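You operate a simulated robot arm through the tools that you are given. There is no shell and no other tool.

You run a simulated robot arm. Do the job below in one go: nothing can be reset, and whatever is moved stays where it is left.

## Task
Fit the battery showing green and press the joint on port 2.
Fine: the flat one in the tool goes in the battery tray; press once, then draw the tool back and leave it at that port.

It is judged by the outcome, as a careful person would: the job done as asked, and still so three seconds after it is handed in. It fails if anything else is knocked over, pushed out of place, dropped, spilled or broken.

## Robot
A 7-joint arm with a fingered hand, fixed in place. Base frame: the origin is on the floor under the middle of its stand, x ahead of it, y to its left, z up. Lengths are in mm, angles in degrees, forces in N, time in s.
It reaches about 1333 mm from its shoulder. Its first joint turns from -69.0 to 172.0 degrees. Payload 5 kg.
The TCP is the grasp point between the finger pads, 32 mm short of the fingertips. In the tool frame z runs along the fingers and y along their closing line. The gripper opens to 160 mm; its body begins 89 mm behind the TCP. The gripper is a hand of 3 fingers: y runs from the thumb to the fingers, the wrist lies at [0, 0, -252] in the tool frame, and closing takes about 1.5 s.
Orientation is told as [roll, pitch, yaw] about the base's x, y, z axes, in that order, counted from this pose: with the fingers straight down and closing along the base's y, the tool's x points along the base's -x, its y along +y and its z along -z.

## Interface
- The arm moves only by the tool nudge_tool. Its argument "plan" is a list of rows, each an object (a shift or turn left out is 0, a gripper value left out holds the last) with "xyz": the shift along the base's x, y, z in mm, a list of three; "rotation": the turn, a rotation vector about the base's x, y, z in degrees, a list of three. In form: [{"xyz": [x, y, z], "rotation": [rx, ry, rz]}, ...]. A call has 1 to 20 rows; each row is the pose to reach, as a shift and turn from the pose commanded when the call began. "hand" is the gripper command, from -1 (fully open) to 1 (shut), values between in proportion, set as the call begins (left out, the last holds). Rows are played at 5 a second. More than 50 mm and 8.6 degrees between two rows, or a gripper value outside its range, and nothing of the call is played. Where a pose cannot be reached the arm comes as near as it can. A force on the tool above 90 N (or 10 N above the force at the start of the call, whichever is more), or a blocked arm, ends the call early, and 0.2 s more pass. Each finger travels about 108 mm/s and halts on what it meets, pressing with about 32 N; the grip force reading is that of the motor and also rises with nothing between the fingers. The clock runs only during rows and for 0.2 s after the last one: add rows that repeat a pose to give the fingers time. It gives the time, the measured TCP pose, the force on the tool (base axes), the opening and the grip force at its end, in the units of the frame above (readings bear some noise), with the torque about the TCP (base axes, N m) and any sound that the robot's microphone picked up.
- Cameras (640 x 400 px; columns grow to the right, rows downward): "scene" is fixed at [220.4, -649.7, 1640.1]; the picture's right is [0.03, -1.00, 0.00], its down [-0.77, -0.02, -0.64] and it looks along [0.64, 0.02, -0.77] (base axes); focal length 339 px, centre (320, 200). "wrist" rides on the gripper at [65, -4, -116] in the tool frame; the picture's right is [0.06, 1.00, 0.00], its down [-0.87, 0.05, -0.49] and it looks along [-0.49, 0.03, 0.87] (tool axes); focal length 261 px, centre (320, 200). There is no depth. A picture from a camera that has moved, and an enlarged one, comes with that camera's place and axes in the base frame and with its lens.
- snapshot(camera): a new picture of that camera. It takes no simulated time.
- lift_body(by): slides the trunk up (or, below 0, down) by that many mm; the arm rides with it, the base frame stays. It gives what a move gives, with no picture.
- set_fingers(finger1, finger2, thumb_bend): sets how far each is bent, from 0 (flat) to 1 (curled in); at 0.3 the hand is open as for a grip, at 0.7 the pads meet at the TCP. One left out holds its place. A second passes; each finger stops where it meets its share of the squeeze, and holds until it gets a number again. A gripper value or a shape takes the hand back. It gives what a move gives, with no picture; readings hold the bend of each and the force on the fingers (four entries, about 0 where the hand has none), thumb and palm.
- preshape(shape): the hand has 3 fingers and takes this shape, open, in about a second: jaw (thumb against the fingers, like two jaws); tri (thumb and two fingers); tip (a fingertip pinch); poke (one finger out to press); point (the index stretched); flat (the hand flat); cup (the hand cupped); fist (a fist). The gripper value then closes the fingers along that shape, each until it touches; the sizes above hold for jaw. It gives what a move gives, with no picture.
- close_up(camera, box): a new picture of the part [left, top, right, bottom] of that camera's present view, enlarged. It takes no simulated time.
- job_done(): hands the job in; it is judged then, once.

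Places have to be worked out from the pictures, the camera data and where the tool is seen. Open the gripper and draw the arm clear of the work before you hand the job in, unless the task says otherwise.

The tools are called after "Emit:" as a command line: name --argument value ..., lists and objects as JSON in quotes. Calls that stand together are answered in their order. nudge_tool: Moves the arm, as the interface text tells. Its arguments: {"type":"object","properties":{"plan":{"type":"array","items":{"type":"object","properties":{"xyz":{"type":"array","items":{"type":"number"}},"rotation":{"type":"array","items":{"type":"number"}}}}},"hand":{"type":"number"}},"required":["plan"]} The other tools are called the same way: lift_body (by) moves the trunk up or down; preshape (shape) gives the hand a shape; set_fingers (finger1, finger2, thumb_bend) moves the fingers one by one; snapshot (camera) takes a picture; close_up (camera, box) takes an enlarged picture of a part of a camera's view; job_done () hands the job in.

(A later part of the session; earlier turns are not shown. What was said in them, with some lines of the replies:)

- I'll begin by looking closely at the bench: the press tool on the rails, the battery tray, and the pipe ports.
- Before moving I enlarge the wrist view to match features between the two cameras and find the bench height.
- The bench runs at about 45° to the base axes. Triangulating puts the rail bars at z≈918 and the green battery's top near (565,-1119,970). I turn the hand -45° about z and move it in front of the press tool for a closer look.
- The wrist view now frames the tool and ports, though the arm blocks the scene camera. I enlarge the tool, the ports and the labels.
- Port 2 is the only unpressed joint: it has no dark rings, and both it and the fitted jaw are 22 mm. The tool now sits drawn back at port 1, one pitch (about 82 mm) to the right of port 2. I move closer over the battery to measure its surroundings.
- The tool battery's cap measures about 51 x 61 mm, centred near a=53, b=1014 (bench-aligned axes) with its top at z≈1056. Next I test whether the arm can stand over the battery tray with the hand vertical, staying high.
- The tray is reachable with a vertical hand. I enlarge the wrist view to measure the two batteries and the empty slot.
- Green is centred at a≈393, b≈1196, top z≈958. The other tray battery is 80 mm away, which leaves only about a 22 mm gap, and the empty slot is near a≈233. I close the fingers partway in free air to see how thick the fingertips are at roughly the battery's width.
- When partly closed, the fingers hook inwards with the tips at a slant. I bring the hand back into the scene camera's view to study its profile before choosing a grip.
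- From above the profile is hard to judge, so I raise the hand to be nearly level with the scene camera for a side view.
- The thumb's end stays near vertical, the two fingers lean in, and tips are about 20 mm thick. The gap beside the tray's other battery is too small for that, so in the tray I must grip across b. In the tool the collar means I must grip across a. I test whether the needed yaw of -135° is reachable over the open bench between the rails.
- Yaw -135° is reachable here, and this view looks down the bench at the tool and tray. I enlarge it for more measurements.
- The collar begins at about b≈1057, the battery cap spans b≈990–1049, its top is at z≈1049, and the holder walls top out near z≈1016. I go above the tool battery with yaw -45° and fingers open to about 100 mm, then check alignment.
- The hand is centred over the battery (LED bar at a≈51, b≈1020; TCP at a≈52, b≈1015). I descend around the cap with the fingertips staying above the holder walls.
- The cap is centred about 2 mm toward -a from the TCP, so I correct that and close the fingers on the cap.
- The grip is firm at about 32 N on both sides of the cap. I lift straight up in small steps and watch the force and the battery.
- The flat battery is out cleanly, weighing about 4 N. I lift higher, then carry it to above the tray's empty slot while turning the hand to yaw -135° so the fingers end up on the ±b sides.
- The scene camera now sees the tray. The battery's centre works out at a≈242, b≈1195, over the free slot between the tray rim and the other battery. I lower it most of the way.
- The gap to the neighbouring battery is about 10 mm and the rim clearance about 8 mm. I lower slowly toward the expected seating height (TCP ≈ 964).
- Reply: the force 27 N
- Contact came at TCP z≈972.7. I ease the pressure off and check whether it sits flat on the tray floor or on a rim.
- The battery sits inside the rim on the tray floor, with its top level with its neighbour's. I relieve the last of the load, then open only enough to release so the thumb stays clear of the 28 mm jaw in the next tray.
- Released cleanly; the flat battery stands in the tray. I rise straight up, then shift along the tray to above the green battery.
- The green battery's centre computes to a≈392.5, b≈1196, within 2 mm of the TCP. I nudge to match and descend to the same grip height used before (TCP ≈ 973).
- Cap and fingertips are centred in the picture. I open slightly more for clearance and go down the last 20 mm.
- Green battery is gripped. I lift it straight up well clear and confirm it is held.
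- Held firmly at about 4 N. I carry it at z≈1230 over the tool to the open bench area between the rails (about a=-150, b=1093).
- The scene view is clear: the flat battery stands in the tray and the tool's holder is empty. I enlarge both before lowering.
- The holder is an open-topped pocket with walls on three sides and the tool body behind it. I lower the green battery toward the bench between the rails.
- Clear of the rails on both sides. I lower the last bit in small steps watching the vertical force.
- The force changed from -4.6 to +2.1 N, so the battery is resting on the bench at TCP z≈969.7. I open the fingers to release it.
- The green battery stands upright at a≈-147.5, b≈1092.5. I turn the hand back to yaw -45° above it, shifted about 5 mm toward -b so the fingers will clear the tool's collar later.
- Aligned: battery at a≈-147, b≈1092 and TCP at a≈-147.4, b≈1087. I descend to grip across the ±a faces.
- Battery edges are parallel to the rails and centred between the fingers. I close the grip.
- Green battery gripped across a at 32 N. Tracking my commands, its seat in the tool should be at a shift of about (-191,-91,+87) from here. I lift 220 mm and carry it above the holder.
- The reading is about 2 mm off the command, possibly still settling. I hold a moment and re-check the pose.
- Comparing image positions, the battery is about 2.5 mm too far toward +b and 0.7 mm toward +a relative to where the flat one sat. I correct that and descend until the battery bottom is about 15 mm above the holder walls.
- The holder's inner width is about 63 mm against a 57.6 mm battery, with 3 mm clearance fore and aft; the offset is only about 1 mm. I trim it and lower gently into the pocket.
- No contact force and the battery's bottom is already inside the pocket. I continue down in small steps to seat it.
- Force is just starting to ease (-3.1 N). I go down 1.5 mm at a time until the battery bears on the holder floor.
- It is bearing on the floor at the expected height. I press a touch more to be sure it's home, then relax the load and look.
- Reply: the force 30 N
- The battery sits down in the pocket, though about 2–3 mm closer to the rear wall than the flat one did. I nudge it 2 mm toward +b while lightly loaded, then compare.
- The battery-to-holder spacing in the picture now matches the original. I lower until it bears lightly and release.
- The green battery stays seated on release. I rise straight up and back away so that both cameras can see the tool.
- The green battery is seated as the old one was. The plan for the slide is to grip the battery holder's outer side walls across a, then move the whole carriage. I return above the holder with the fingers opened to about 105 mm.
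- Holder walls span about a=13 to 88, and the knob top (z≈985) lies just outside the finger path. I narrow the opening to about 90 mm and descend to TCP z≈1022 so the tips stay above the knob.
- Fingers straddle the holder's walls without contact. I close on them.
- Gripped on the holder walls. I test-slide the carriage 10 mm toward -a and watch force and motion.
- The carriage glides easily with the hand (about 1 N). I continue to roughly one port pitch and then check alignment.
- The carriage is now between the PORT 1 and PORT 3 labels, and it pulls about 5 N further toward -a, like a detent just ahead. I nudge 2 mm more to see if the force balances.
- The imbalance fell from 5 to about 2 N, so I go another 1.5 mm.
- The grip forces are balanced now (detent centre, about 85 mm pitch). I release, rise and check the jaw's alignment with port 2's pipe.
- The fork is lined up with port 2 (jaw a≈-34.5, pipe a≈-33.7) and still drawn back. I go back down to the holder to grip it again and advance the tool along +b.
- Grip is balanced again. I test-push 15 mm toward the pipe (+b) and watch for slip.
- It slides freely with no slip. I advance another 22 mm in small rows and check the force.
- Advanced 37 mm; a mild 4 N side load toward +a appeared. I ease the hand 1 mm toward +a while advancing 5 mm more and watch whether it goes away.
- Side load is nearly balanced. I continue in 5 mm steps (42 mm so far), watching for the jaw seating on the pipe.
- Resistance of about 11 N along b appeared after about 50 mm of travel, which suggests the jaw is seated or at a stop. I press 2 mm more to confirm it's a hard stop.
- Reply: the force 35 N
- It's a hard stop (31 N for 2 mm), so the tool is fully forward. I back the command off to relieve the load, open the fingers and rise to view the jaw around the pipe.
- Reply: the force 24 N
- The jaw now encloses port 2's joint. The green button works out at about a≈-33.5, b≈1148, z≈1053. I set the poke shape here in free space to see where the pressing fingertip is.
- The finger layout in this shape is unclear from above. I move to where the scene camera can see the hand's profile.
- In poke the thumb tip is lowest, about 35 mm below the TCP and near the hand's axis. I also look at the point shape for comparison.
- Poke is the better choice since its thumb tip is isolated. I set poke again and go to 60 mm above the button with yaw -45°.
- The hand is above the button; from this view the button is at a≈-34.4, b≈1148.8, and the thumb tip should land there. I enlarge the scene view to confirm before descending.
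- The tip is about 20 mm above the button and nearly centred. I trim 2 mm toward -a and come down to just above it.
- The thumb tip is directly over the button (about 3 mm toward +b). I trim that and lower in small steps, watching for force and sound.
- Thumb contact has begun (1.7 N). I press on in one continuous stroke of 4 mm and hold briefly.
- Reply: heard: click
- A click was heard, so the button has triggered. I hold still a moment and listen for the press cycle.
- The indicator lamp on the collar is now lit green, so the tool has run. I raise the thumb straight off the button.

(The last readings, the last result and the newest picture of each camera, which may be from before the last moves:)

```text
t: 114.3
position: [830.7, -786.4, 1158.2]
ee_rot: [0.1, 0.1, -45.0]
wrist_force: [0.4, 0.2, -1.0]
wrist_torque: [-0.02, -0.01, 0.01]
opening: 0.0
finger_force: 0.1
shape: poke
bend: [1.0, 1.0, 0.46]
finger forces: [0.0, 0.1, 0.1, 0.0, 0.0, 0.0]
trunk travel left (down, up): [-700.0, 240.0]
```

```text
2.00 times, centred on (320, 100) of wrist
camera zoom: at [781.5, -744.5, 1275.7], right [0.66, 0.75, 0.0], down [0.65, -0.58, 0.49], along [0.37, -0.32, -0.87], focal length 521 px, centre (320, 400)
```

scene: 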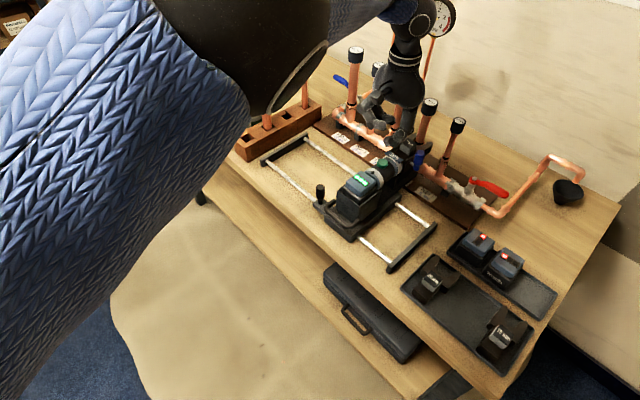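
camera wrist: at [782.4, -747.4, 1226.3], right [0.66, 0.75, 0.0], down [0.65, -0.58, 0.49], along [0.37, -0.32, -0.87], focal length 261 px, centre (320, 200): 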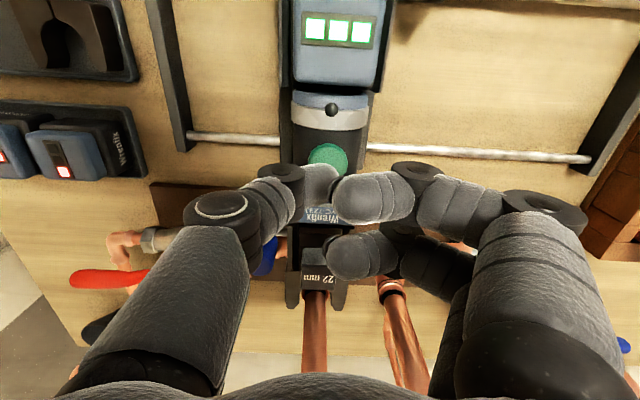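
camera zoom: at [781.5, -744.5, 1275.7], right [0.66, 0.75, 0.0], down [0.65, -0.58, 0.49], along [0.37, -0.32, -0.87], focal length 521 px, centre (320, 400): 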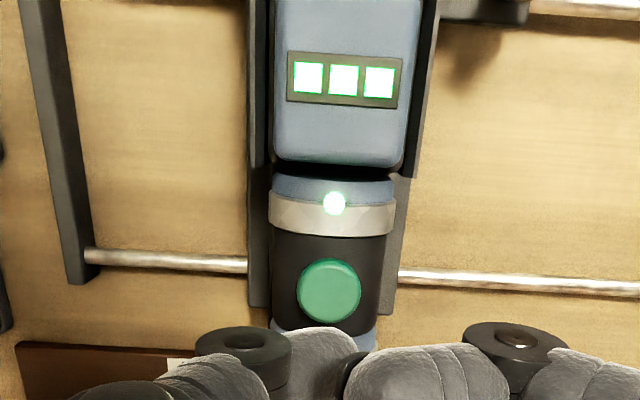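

The lamp is lit and the button is free. I wait a few seconds in place, listening for the cycle to end before drawing the tool back.

Emit:
nudge_tool --plan '[{"xyz": [0, 0, 10]}, {"xyz": [0, 0, 10]}, {"xyz": [0, 0, 10]}, {"xyz": [0, 0, 10]}, {"xyz": [0, 0, 10]}, {"xyz": [0, 0, 10]}, {"xyz": [0, 0, 10]}, {"xyz": [0, 0, 10]}, {"xyz": [0, 0, 10]}, {"xyz": [0, 0, 10]}, {"xyz": [0, 0, 10]}, {"xyz": [0, 0, 10]}, {"xyz": [0, 0, 10]}, {"xyz": [0, 0, 10]}, {"xyz": [0, 0, 10]}, {"xyz": [0, 0, 10]}, {"xyz": [0, 0, 10]}, {"xyz": [0, 0, 10]}, {"xyz": [0, 0, 10]}, {"xyz": [0, 0, 10]}]'

Emit:
close_up --camera "wrist" --box '[220, 0, 420, 200]'

Emit:
close_up --camera "scene" --box '[370, 90, 450, 180]'

```text
t: 118.5
position: [830.1, -786.4, 1170.0]
ee_rot: [0.0, 0.1, -45.0]
wrist_force: [-0.1, 0.5, 0.6]
wrist_torque: [0.0, -0.05, -0.03]
opening: 0.0
finger_force: 0.0
shape: poke
bend: [1.0, 1.0, 0.46]
finger forces: [0.1, 0.0, 0.1, 0.0, 0.0, 0.0]
trunk travel left (down, up): [-700.0, 240.0]
```

```text
2.00 times, centred on (320, 100) of wrist
camera zoom: at [781.6, -744.0, 1286.6], right [0.66, 0.75, 0.0], down [0.65, -0.58, 0.49], along [0.37, -0.33, -0.87], focal length 521 px, centre (320, 400)
```

zoom: 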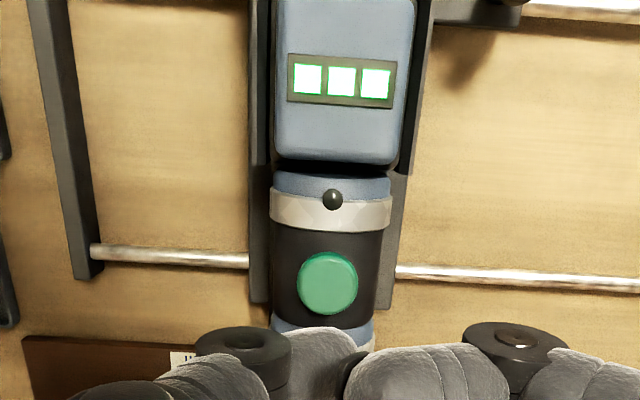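

```text
4.44 times, centred on (410, 135) of scene
camera zoom: at [220.4, -649.7, 1640.1], right [0.03, -1.0, 0.0], down [-0.77, -0.02, -0.64], along [0.64, 0.02, -0.77], focal length 1506 px, centre (-80, 489)
```

zoom: 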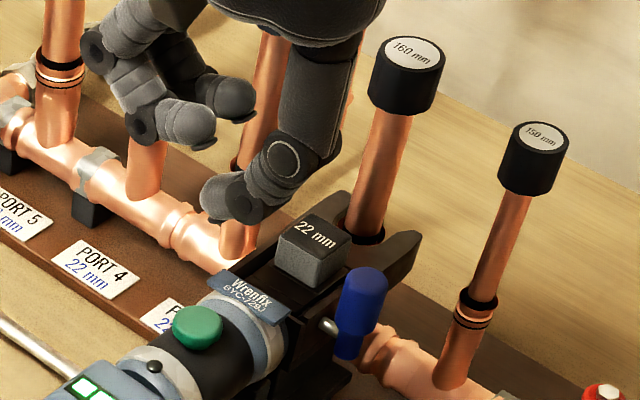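

The lamp is off, so the cycle is complete, and a dark ring now shows on port 2's joint. I move back over the battery holder and return the hand to the jaw shape.

Emit:
nudge_tool --plan '[{"xyz": [-20, 22, 0]}, {"xyz": [-40, 44, 0]}, {"xyz": [-59, 65.5, 0]}, {"xyz": [-59, 65.5, 0]}]'

Emit:
preshape --shape "jaw"

Emit:
nudge_tool --plan '[{"xyz": [0, 0, 0]}, {"xyz": [0, 0, 0]}, {"xyz": [0, 0, 0]}, {"xyz": [0, 0, 0]}, {"xyz": [0, 0, 0]}, {"xyz": [0, 0, 0]}]' --hand -0.12

Emit:
snapshot --camera "wrist"

```text
t: 119.5
position: [772.4, -721.7, 1172.5]
ee_rot: [0.0, 0.0, -45.0]
wrist_force: [-0.3, -0.6, -0.1]
wrist_torque: [-0.03, 0.0, 0.02]
opening: 0.0
finger_force: 0.1
shape: poke
bend: [1.0, 1.0, 0.46]
finger forces: [0.1, 0.0, 0.1, 0.0, 0.0, 0.0]
trunk travel left (down, up): [-700.0, 240.0]
```

```text
t: 120.4
position: [771.2, -721.7, 1173.6]
ee_rot: [0.0, -0.1, -45.0]
wrist_force: [-0.1, 1.0, 0.3]
wrist_torque: [0.01, 0.01, 0.03]
opening: 160.0
finger_force: 0.0
shape: jaw
bend: [0.3, 0.3, 0.3]
finger forces: [0.0, 0.1, 0.0, 0.1, 0.0, 0.1]
trunk travel left (down, up): [-700.0, 240.0]
```

```text
t: 121.8
position: [770.7, -721.7, 1172.5]
ee_rot: [-0.1, 0.1, -44.9]
wrist_force: [0.5, 0.4, 0.3]
wrist_torque: [0.0, 0.02, 0.02]
opening: 90.3
finger_force: 0.0
shape: jaw
bend: [0.72, 0.72, 0.7]
finger forces: [0.1, 0.1, 0.1, 0.0, 0.0, 0.0]
trunk travel left (down, up): [-700.0, 240.0]
```

```text
taken
camera wrist: at [723.0, -679.2, 1289.4], right [0.66, 0.75, 0.0], down [0.65, -0.58, 0.49], along [0.37, -0.33, -0.87], focal length 261 px, centre (320, 200)
```

wrist: 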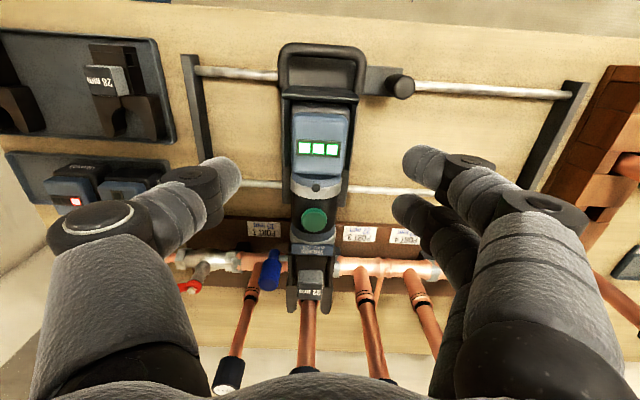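

Back in the same place relative to the holder as before (TCP a≈-35, b≈1055.7). I descend around the holder walls to z≈1022.

Emit:
nudge_tool --plan '[{"xyz": [0.5, 0.5, -35]}, {"xyz": [0.5, 0.5, -70]}, {"xyz": [0.5, 0.5, -100]}, {"xyz": [0.5, 0.5, -125]}, {"xyz": [0.5, 0.5, -140]}, {"xyz": [0.5, 0.5, -150]}, {"xyz": [0.5, 0.5, -150]}]'

Emit:
nudge_tool --plan '[{"xyz": [0, 0, 0]}, {"xyz": [0, 0, 0]}, {"xyz": [0, 0, 0]}, {"xyz": [0, 0, 0]}, {"xyz": [0, 0, 0]}]' --hand 0.5

Emit:
snapshot --camera "wrist"

```text
t: 123.4
position: [772.3, -720.6, 1020.7]
ee_rot: [0.0, 0.0, -45.0]
wrist_force: [0.4, -0.5, 0.1]
wrist_torque: [-0.03, 0.01, 0.0]
opening: 90.3
finger_force: 0.0
shape: jaw
bend: [0.72, 0.72, 0.7]
finger forces: [0.1, 0.1, 0.0, 0.0, 0.0, 0.0]
trunk travel left (down, up): [-700.0, 240.0]
```

```text
t: 124.6
position: [771.5, -721.8, 1020.4]
ee_rot: [0.0, 0.0, -45.1]
wrist_force: [-1.6, -0.2, -2.3]
wrist_torque: [-0.01, 0.04, -0.02]
opening: 69.1
finger_force: 32.0
shape: jaw
bend: [0.73, 0.73, 0.7]
finger forces: [14.2, 14.2, 0.0, 0.1, 29.6, 0.1]
trunk travel left (down, up): [-700.0, 240.0]
```

```text
taken
camera wrist: at [723.7, -678.7, 1136.9], right [0.66, 0.75, 0.0], down [0.65, -0.58, 0.49], along [0.37, -0.32, -0.87], focal length 261 px, centre (320, 200)
```

wrist: 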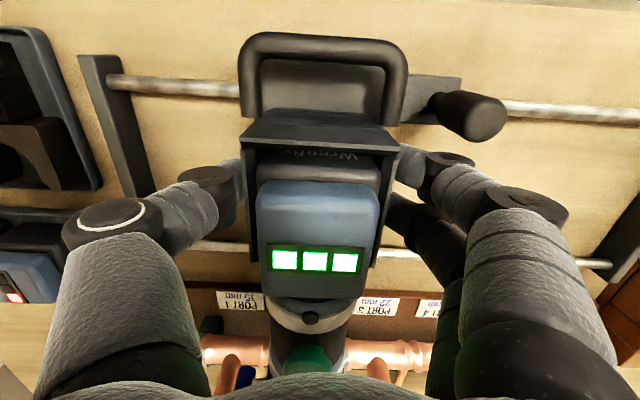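

Gripped evenly. I draw the tool back along -b, first 10 mm to check it follows.

Emit:
nudge_tool --plan '[{"xyz": [-1.8, 1.8, 0]}, {"xyz": [-3.5, 3.5, 0]}, {"xyz": [-5.3, 5.3, 0]}, {"xyz": [-7.1, 7.1, 0]}, {"xyz": [-7.1, 7.1, 0]}]'

Emit:
snapshot --camera "wrist"

```text
t: 125.8
position: [763.9, -713.2, 1020.4]
ee_rot: [0.0, 0.1, -45.0]
wrist_force: [3.1, 0.9, -6.1]
wrist_torque: [0.02, -0.1, 0.02]
opening: 69.2
finger_force: 32.2
shape: jaw
bend: [0.73, 0.73, 0.7]
finger forces: [16.1, 16.1, 0.1, 0.0, 29.1, 0.0]
trunk travel left (down, up): [-700.0, 240.0]
```

```text
taken
camera wrist: at [716.2, -671.7, 1137.1], right [0.66, 0.75, 0.0], down [0.65, -0.58, 0.49], along [0.37, -0.32, -0.87], focal length 261 px, centre (320, 200)
```

wrist: 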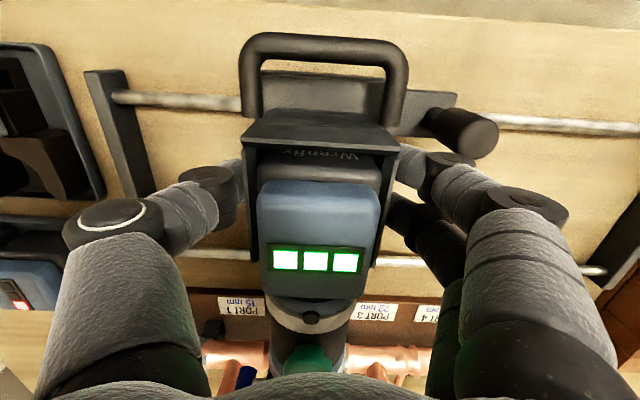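

The tool follows freely. I draw it back the remaining 40 mm, easing 0.8 mm toward -a to stay centred in the carriage detent.

Emit:
nudge_tool --plan '[{"xyz": [-3, 3.6, 0]}, {"xyz": [-6, 7, 0]}, {"xyz": [-9.5, 10.7, 0]}, {"xyz": [-13, 14.2, 0]}, {"xyz": [-16.5, 17.7, 0]}, {"xyz": [-20, 21.2, 0]}, {"xyz": [-23.5, 24.7, 0]}, {"xyz": [-25.8, 27, 0]}, {"xyz": [-27.7, 28.9, 0]}, {"xyz": [-27.7, 28.9, 0]}]'

Emit:
snapshot --camera "wrist"

```text
t: 128.0
position: [737.9, -686.1, 1019.5]
ee_rot: [0.0, 0.0, -45.0]
wrist_force: [5.4, -4.4, -1.3]
wrist_torque: [-0.1, -0.1, 0.0]
opening: 69.2
finger_force: 32.2
shape: jaw
bend: [0.73, 0.73, 0.7]
finger forces: [15.3, 15.3, 0.0, 0.0, 30.4, 0.1]
trunk travel left (down, up): [-700.0, 240.0]
```

```text
taken
camera wrist: at [688.3, -643.0, 1136.9], right [0.66, 0.75, 0.0], down [0.65, -0.58, 0.49], along [0.37, -0.33, -0.87], focal length 261 px, centre (320, 200)
```

wrist: 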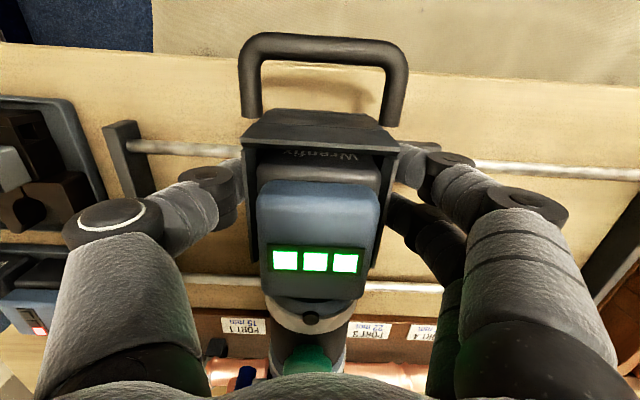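

The tool is back at its rear stop (b≈1006, same as before the advance, with about 7 N resisting). I relax slightly, open the fingers and rise.

Emit:
nudge_tool --plan '[{"xyz": [0.6, -0.6, 0]}, {"xyz": [0.6, -0.6, 0]}]'

Emit:
nudge_tool --plan '[{"xyz": [0, 0, 0]}, {"xyz": [0, 0, 0]}, {"xyz": [0, 0, 0]}, {"xyz": [0, 0, 0]}]' --hand -0.12

Emit:
nudge_tool --plan '[{"xyz": [0, 0, 30]}, {"xyz": [0, 0, 70]}, {"xyz": [-10, 10, 110]}, {"xyz": [-30, 30, 140]}, {"xyz": [-55, 55, 170]}, {"xyz": [-75, 75, 200]}, {"xyz": [-75, 90, 235]}, {"xyz": [-75, 105, 270]}, {"xyz": [-80, 125, 305]}, {"xyz": [-85, 145, 340]}, {"xyz": [-90, 165, 375]}, {"xyz": [-90, 165, 375]}]'

Emit:
snapshot --camera "scene"

Emit:
snapshot --camera "wrist"

```text
t: 128.6
position: [737.4, -684.6, 1020.4]
ee_rot: [0.0, 0.0, -45.0]
wrist_force: [2.8, -3.0, -1.0]
wrist_torque: [-0.06, -0.04, -0.01]
opening: 69.0
finger_force: 31.3
shape: jaw
bend: [0.73, 0.73, 0.7]
finger forces: [15.3, 15.1, 0.1, 0.0, 30.7, 0.0]
trunk travel left (down, up): [-700.0, 240.0]
```

```text
t: 129.6
position: [737.5, -685.7, 1020.5]
ee_rot: [-0.1, -0.1, -45.0]
wrist_force: [-0.1, 0.3, 0.4]
wrist_torque: [0.02, 0.02, -0.01]
opening: 88.8
finger_force: 0.1
shape: jaw
bend: [0.72, 0.72, 0.7]
finger forces: [0.0, 0.1, 0.0, 0.0, 0.1, 0.0]
trunk travel left (down, up): [-700.0, 240.0]
```

```text
t: 132.2
position: [649.2, -522.9, 1394.7]
ee_rot: [0.2, 0.1, -45.0]
wrist_force: [0.2, -0.9, -0.1]
wrist_torque: [0.04, 0.01, -0.01]
opening: 89.1
finger_force: 0.1
shape: jaw
bend: [0.72, 0.72, 0.7]
finger forces: [0.0, 0.0, 0.0, 0.1, 0.0, 0.1]
trunk travel left (down, up): [-700.0, 240.0]
```

```text
taken
```

scene: 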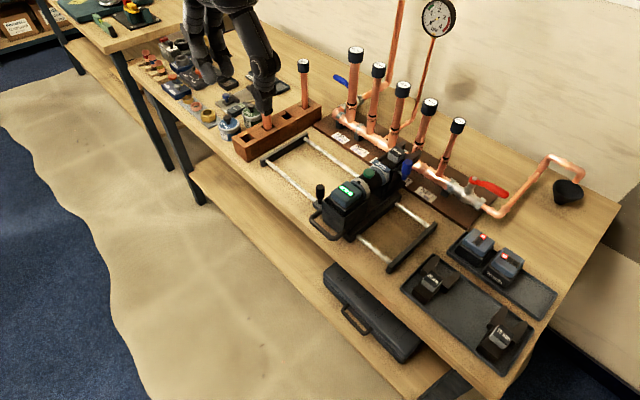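

```text
taken
camera wrist: at [600.4, -480.9, 1511.2], right [0.66, 0.75, 0.0], down [0.65, -0.58, 0.49], along [0.37, -0.32, -0.87], focal length 261 px, centre (320, 200)
```

wrist: 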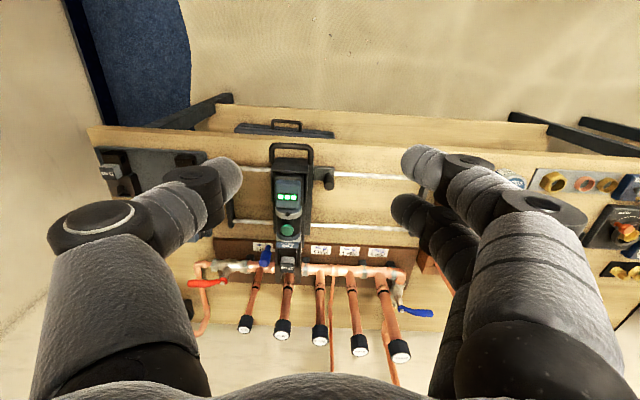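

The tool is drawn back at port 2 and the hand is clear. I inspect the joint, the seated battery and the tray closely.

Emit:
close_up --camera "scene" --box '[300, 60, 480, 200]'

Emit:
close_up --camera "scene" --box '[300, 140, 440, 270]'

Emit:
close_up --camera "wrist" --box '[210, 130, 420, 370]'

Emit:
close_up --camera "scene" --box '[400, 210, 570, 390]'

```text
2.86 times, centred on (390, 130) of scene
camera zoom: at [220.4, -649.7, 1640.1], right [0.03, -1.0, 0.0], down [-0.77, -0.02, -0.64], along [0.64, 0.02, -0.77], focal length 968 px, centre (120, 400)
```

zoom: 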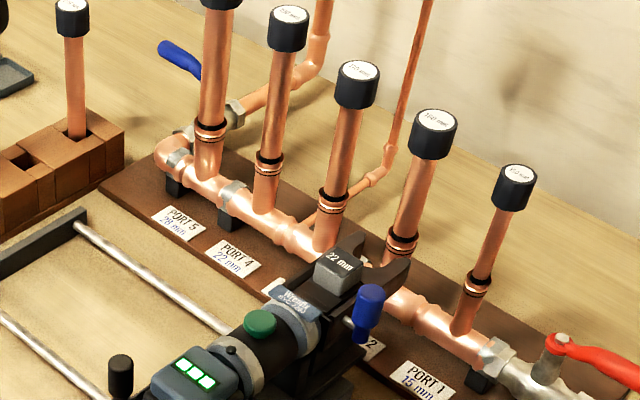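

```text
3.08 times, centred on (370, 205) of scene
camera zoom: at [220.4, -649.7, 1640.1], right [0.03, -1.0, 0.0], down [-0.77, -0.02, -0.64], along [0.64, 0.02, -0.77], focal length 1043 px, centre (166, 185)
```

zoom: 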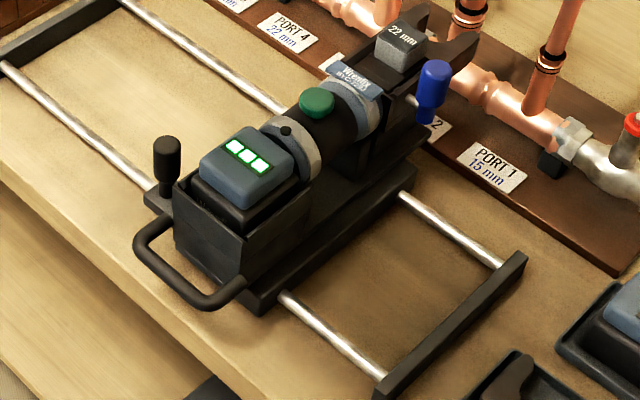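

```text
1.67 times, centred on (315, 250) of wrist
camera zoom: at [600.4, -480.9, 1511.2], right [0.66, 0.75, 0.0], down [0.65, -0.58, 0.49], along [0.37, -0.32, -0.87], focal length 434 px, centre (328, 117)
```

zoom: 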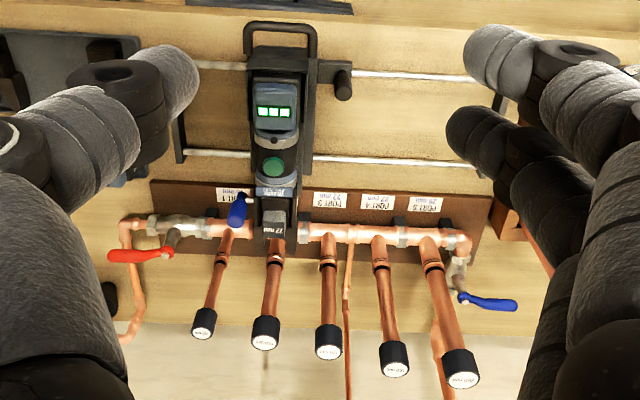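

```text
2.22 times, centred on (485, 300) of scene
camera zoom: at [220.4, -649.7, 1640.1], right [0.03, -1.0, 0.0], down [-0.77, -0.02, -0.64], along [0.64, 0.02, -0.77], focal length 753 px, centre (-47, -22)
```

zoom: 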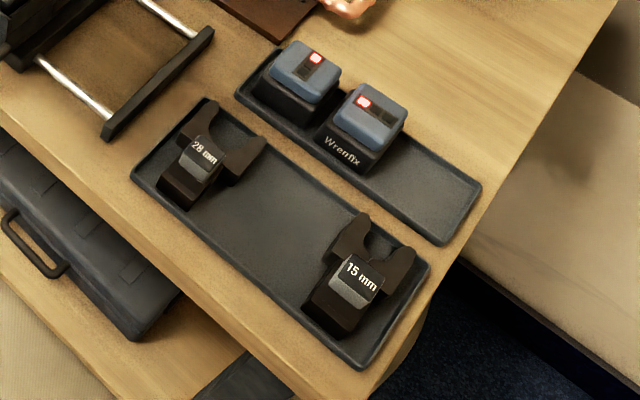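

Port 2 now shows the same pressed rings as the others. The tool is drawn back at port 2 with the green battery seated, and the flat battery is in the tray with nothing else disturbed. I move the arm further back and open the hand fully.

Emit:
nudge_tool --plan '[{"xyz": [-35, 18, 0]}, {"xyz": [-70, 36, 0]}, {"xyz": [-105, 54, 0]}, {"xyz": [-140, 72, 0]}, {"xyz": [-175, 90, 0]}, {"xyz": [-175, 90, 0]}, {"xyz": [-175, 90, 0]}, {"xyz": [-175, 90, 0]}]' --hand -1

Emit:
snapshot --camera "scene"

```text
t: 134.0
position: [472.5, -429.8, 1394.7]
ee_rot: [0.1, 0.1, -44.9]
wrist_force: [-0.8, 0.6, 0.0]
wrist_torque: [0.0, 0.0, -0.01]
opening: 159.7
finger_force: 0.1
shape: jaw
bend: [0.3, 0.3, 0.3]
finger forces: [0.1, 0.0, 0.1, 0.0, 0.1, 0.0]
trunk travel left (down, up): [-700.0, 240.0]
```

```text
taken
```

scene: 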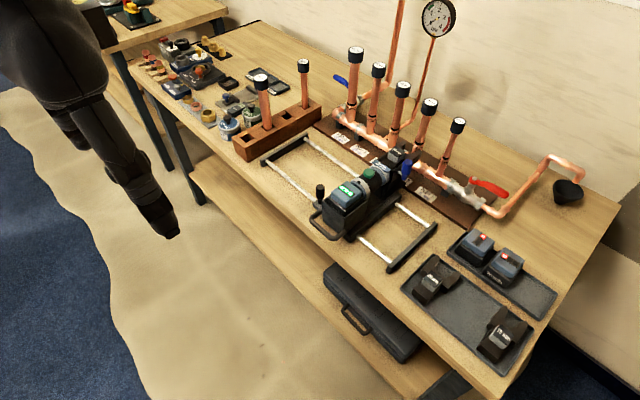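

The arm is clear with the hand open, and the bench is as asked, so I hand the job in.

Emit:
job_done

```text
The job is handed in.
```

The battery showing green is fitted in the tool, and the joint on port 2 has been pressed. I handed the job in; the result of the judging didn't come back to me.

- **Batteries:** the flat one from the tool is standing in the battery tray, turned 90° from its neighbour. I set it that way so the fingers cleared the battery beside it.
- **Press:** I slid the tool to port 2 and pressed the green button once. I heard a click, and the lamp lit and then went out. Port 2 now shows the same dark rings as the other ports.
- **Tool:** it is drawn back to its rear stop and left at port 2.

Nothing else on the bench looks disturbed in the last pictures, and the arm is clear with the hand open.
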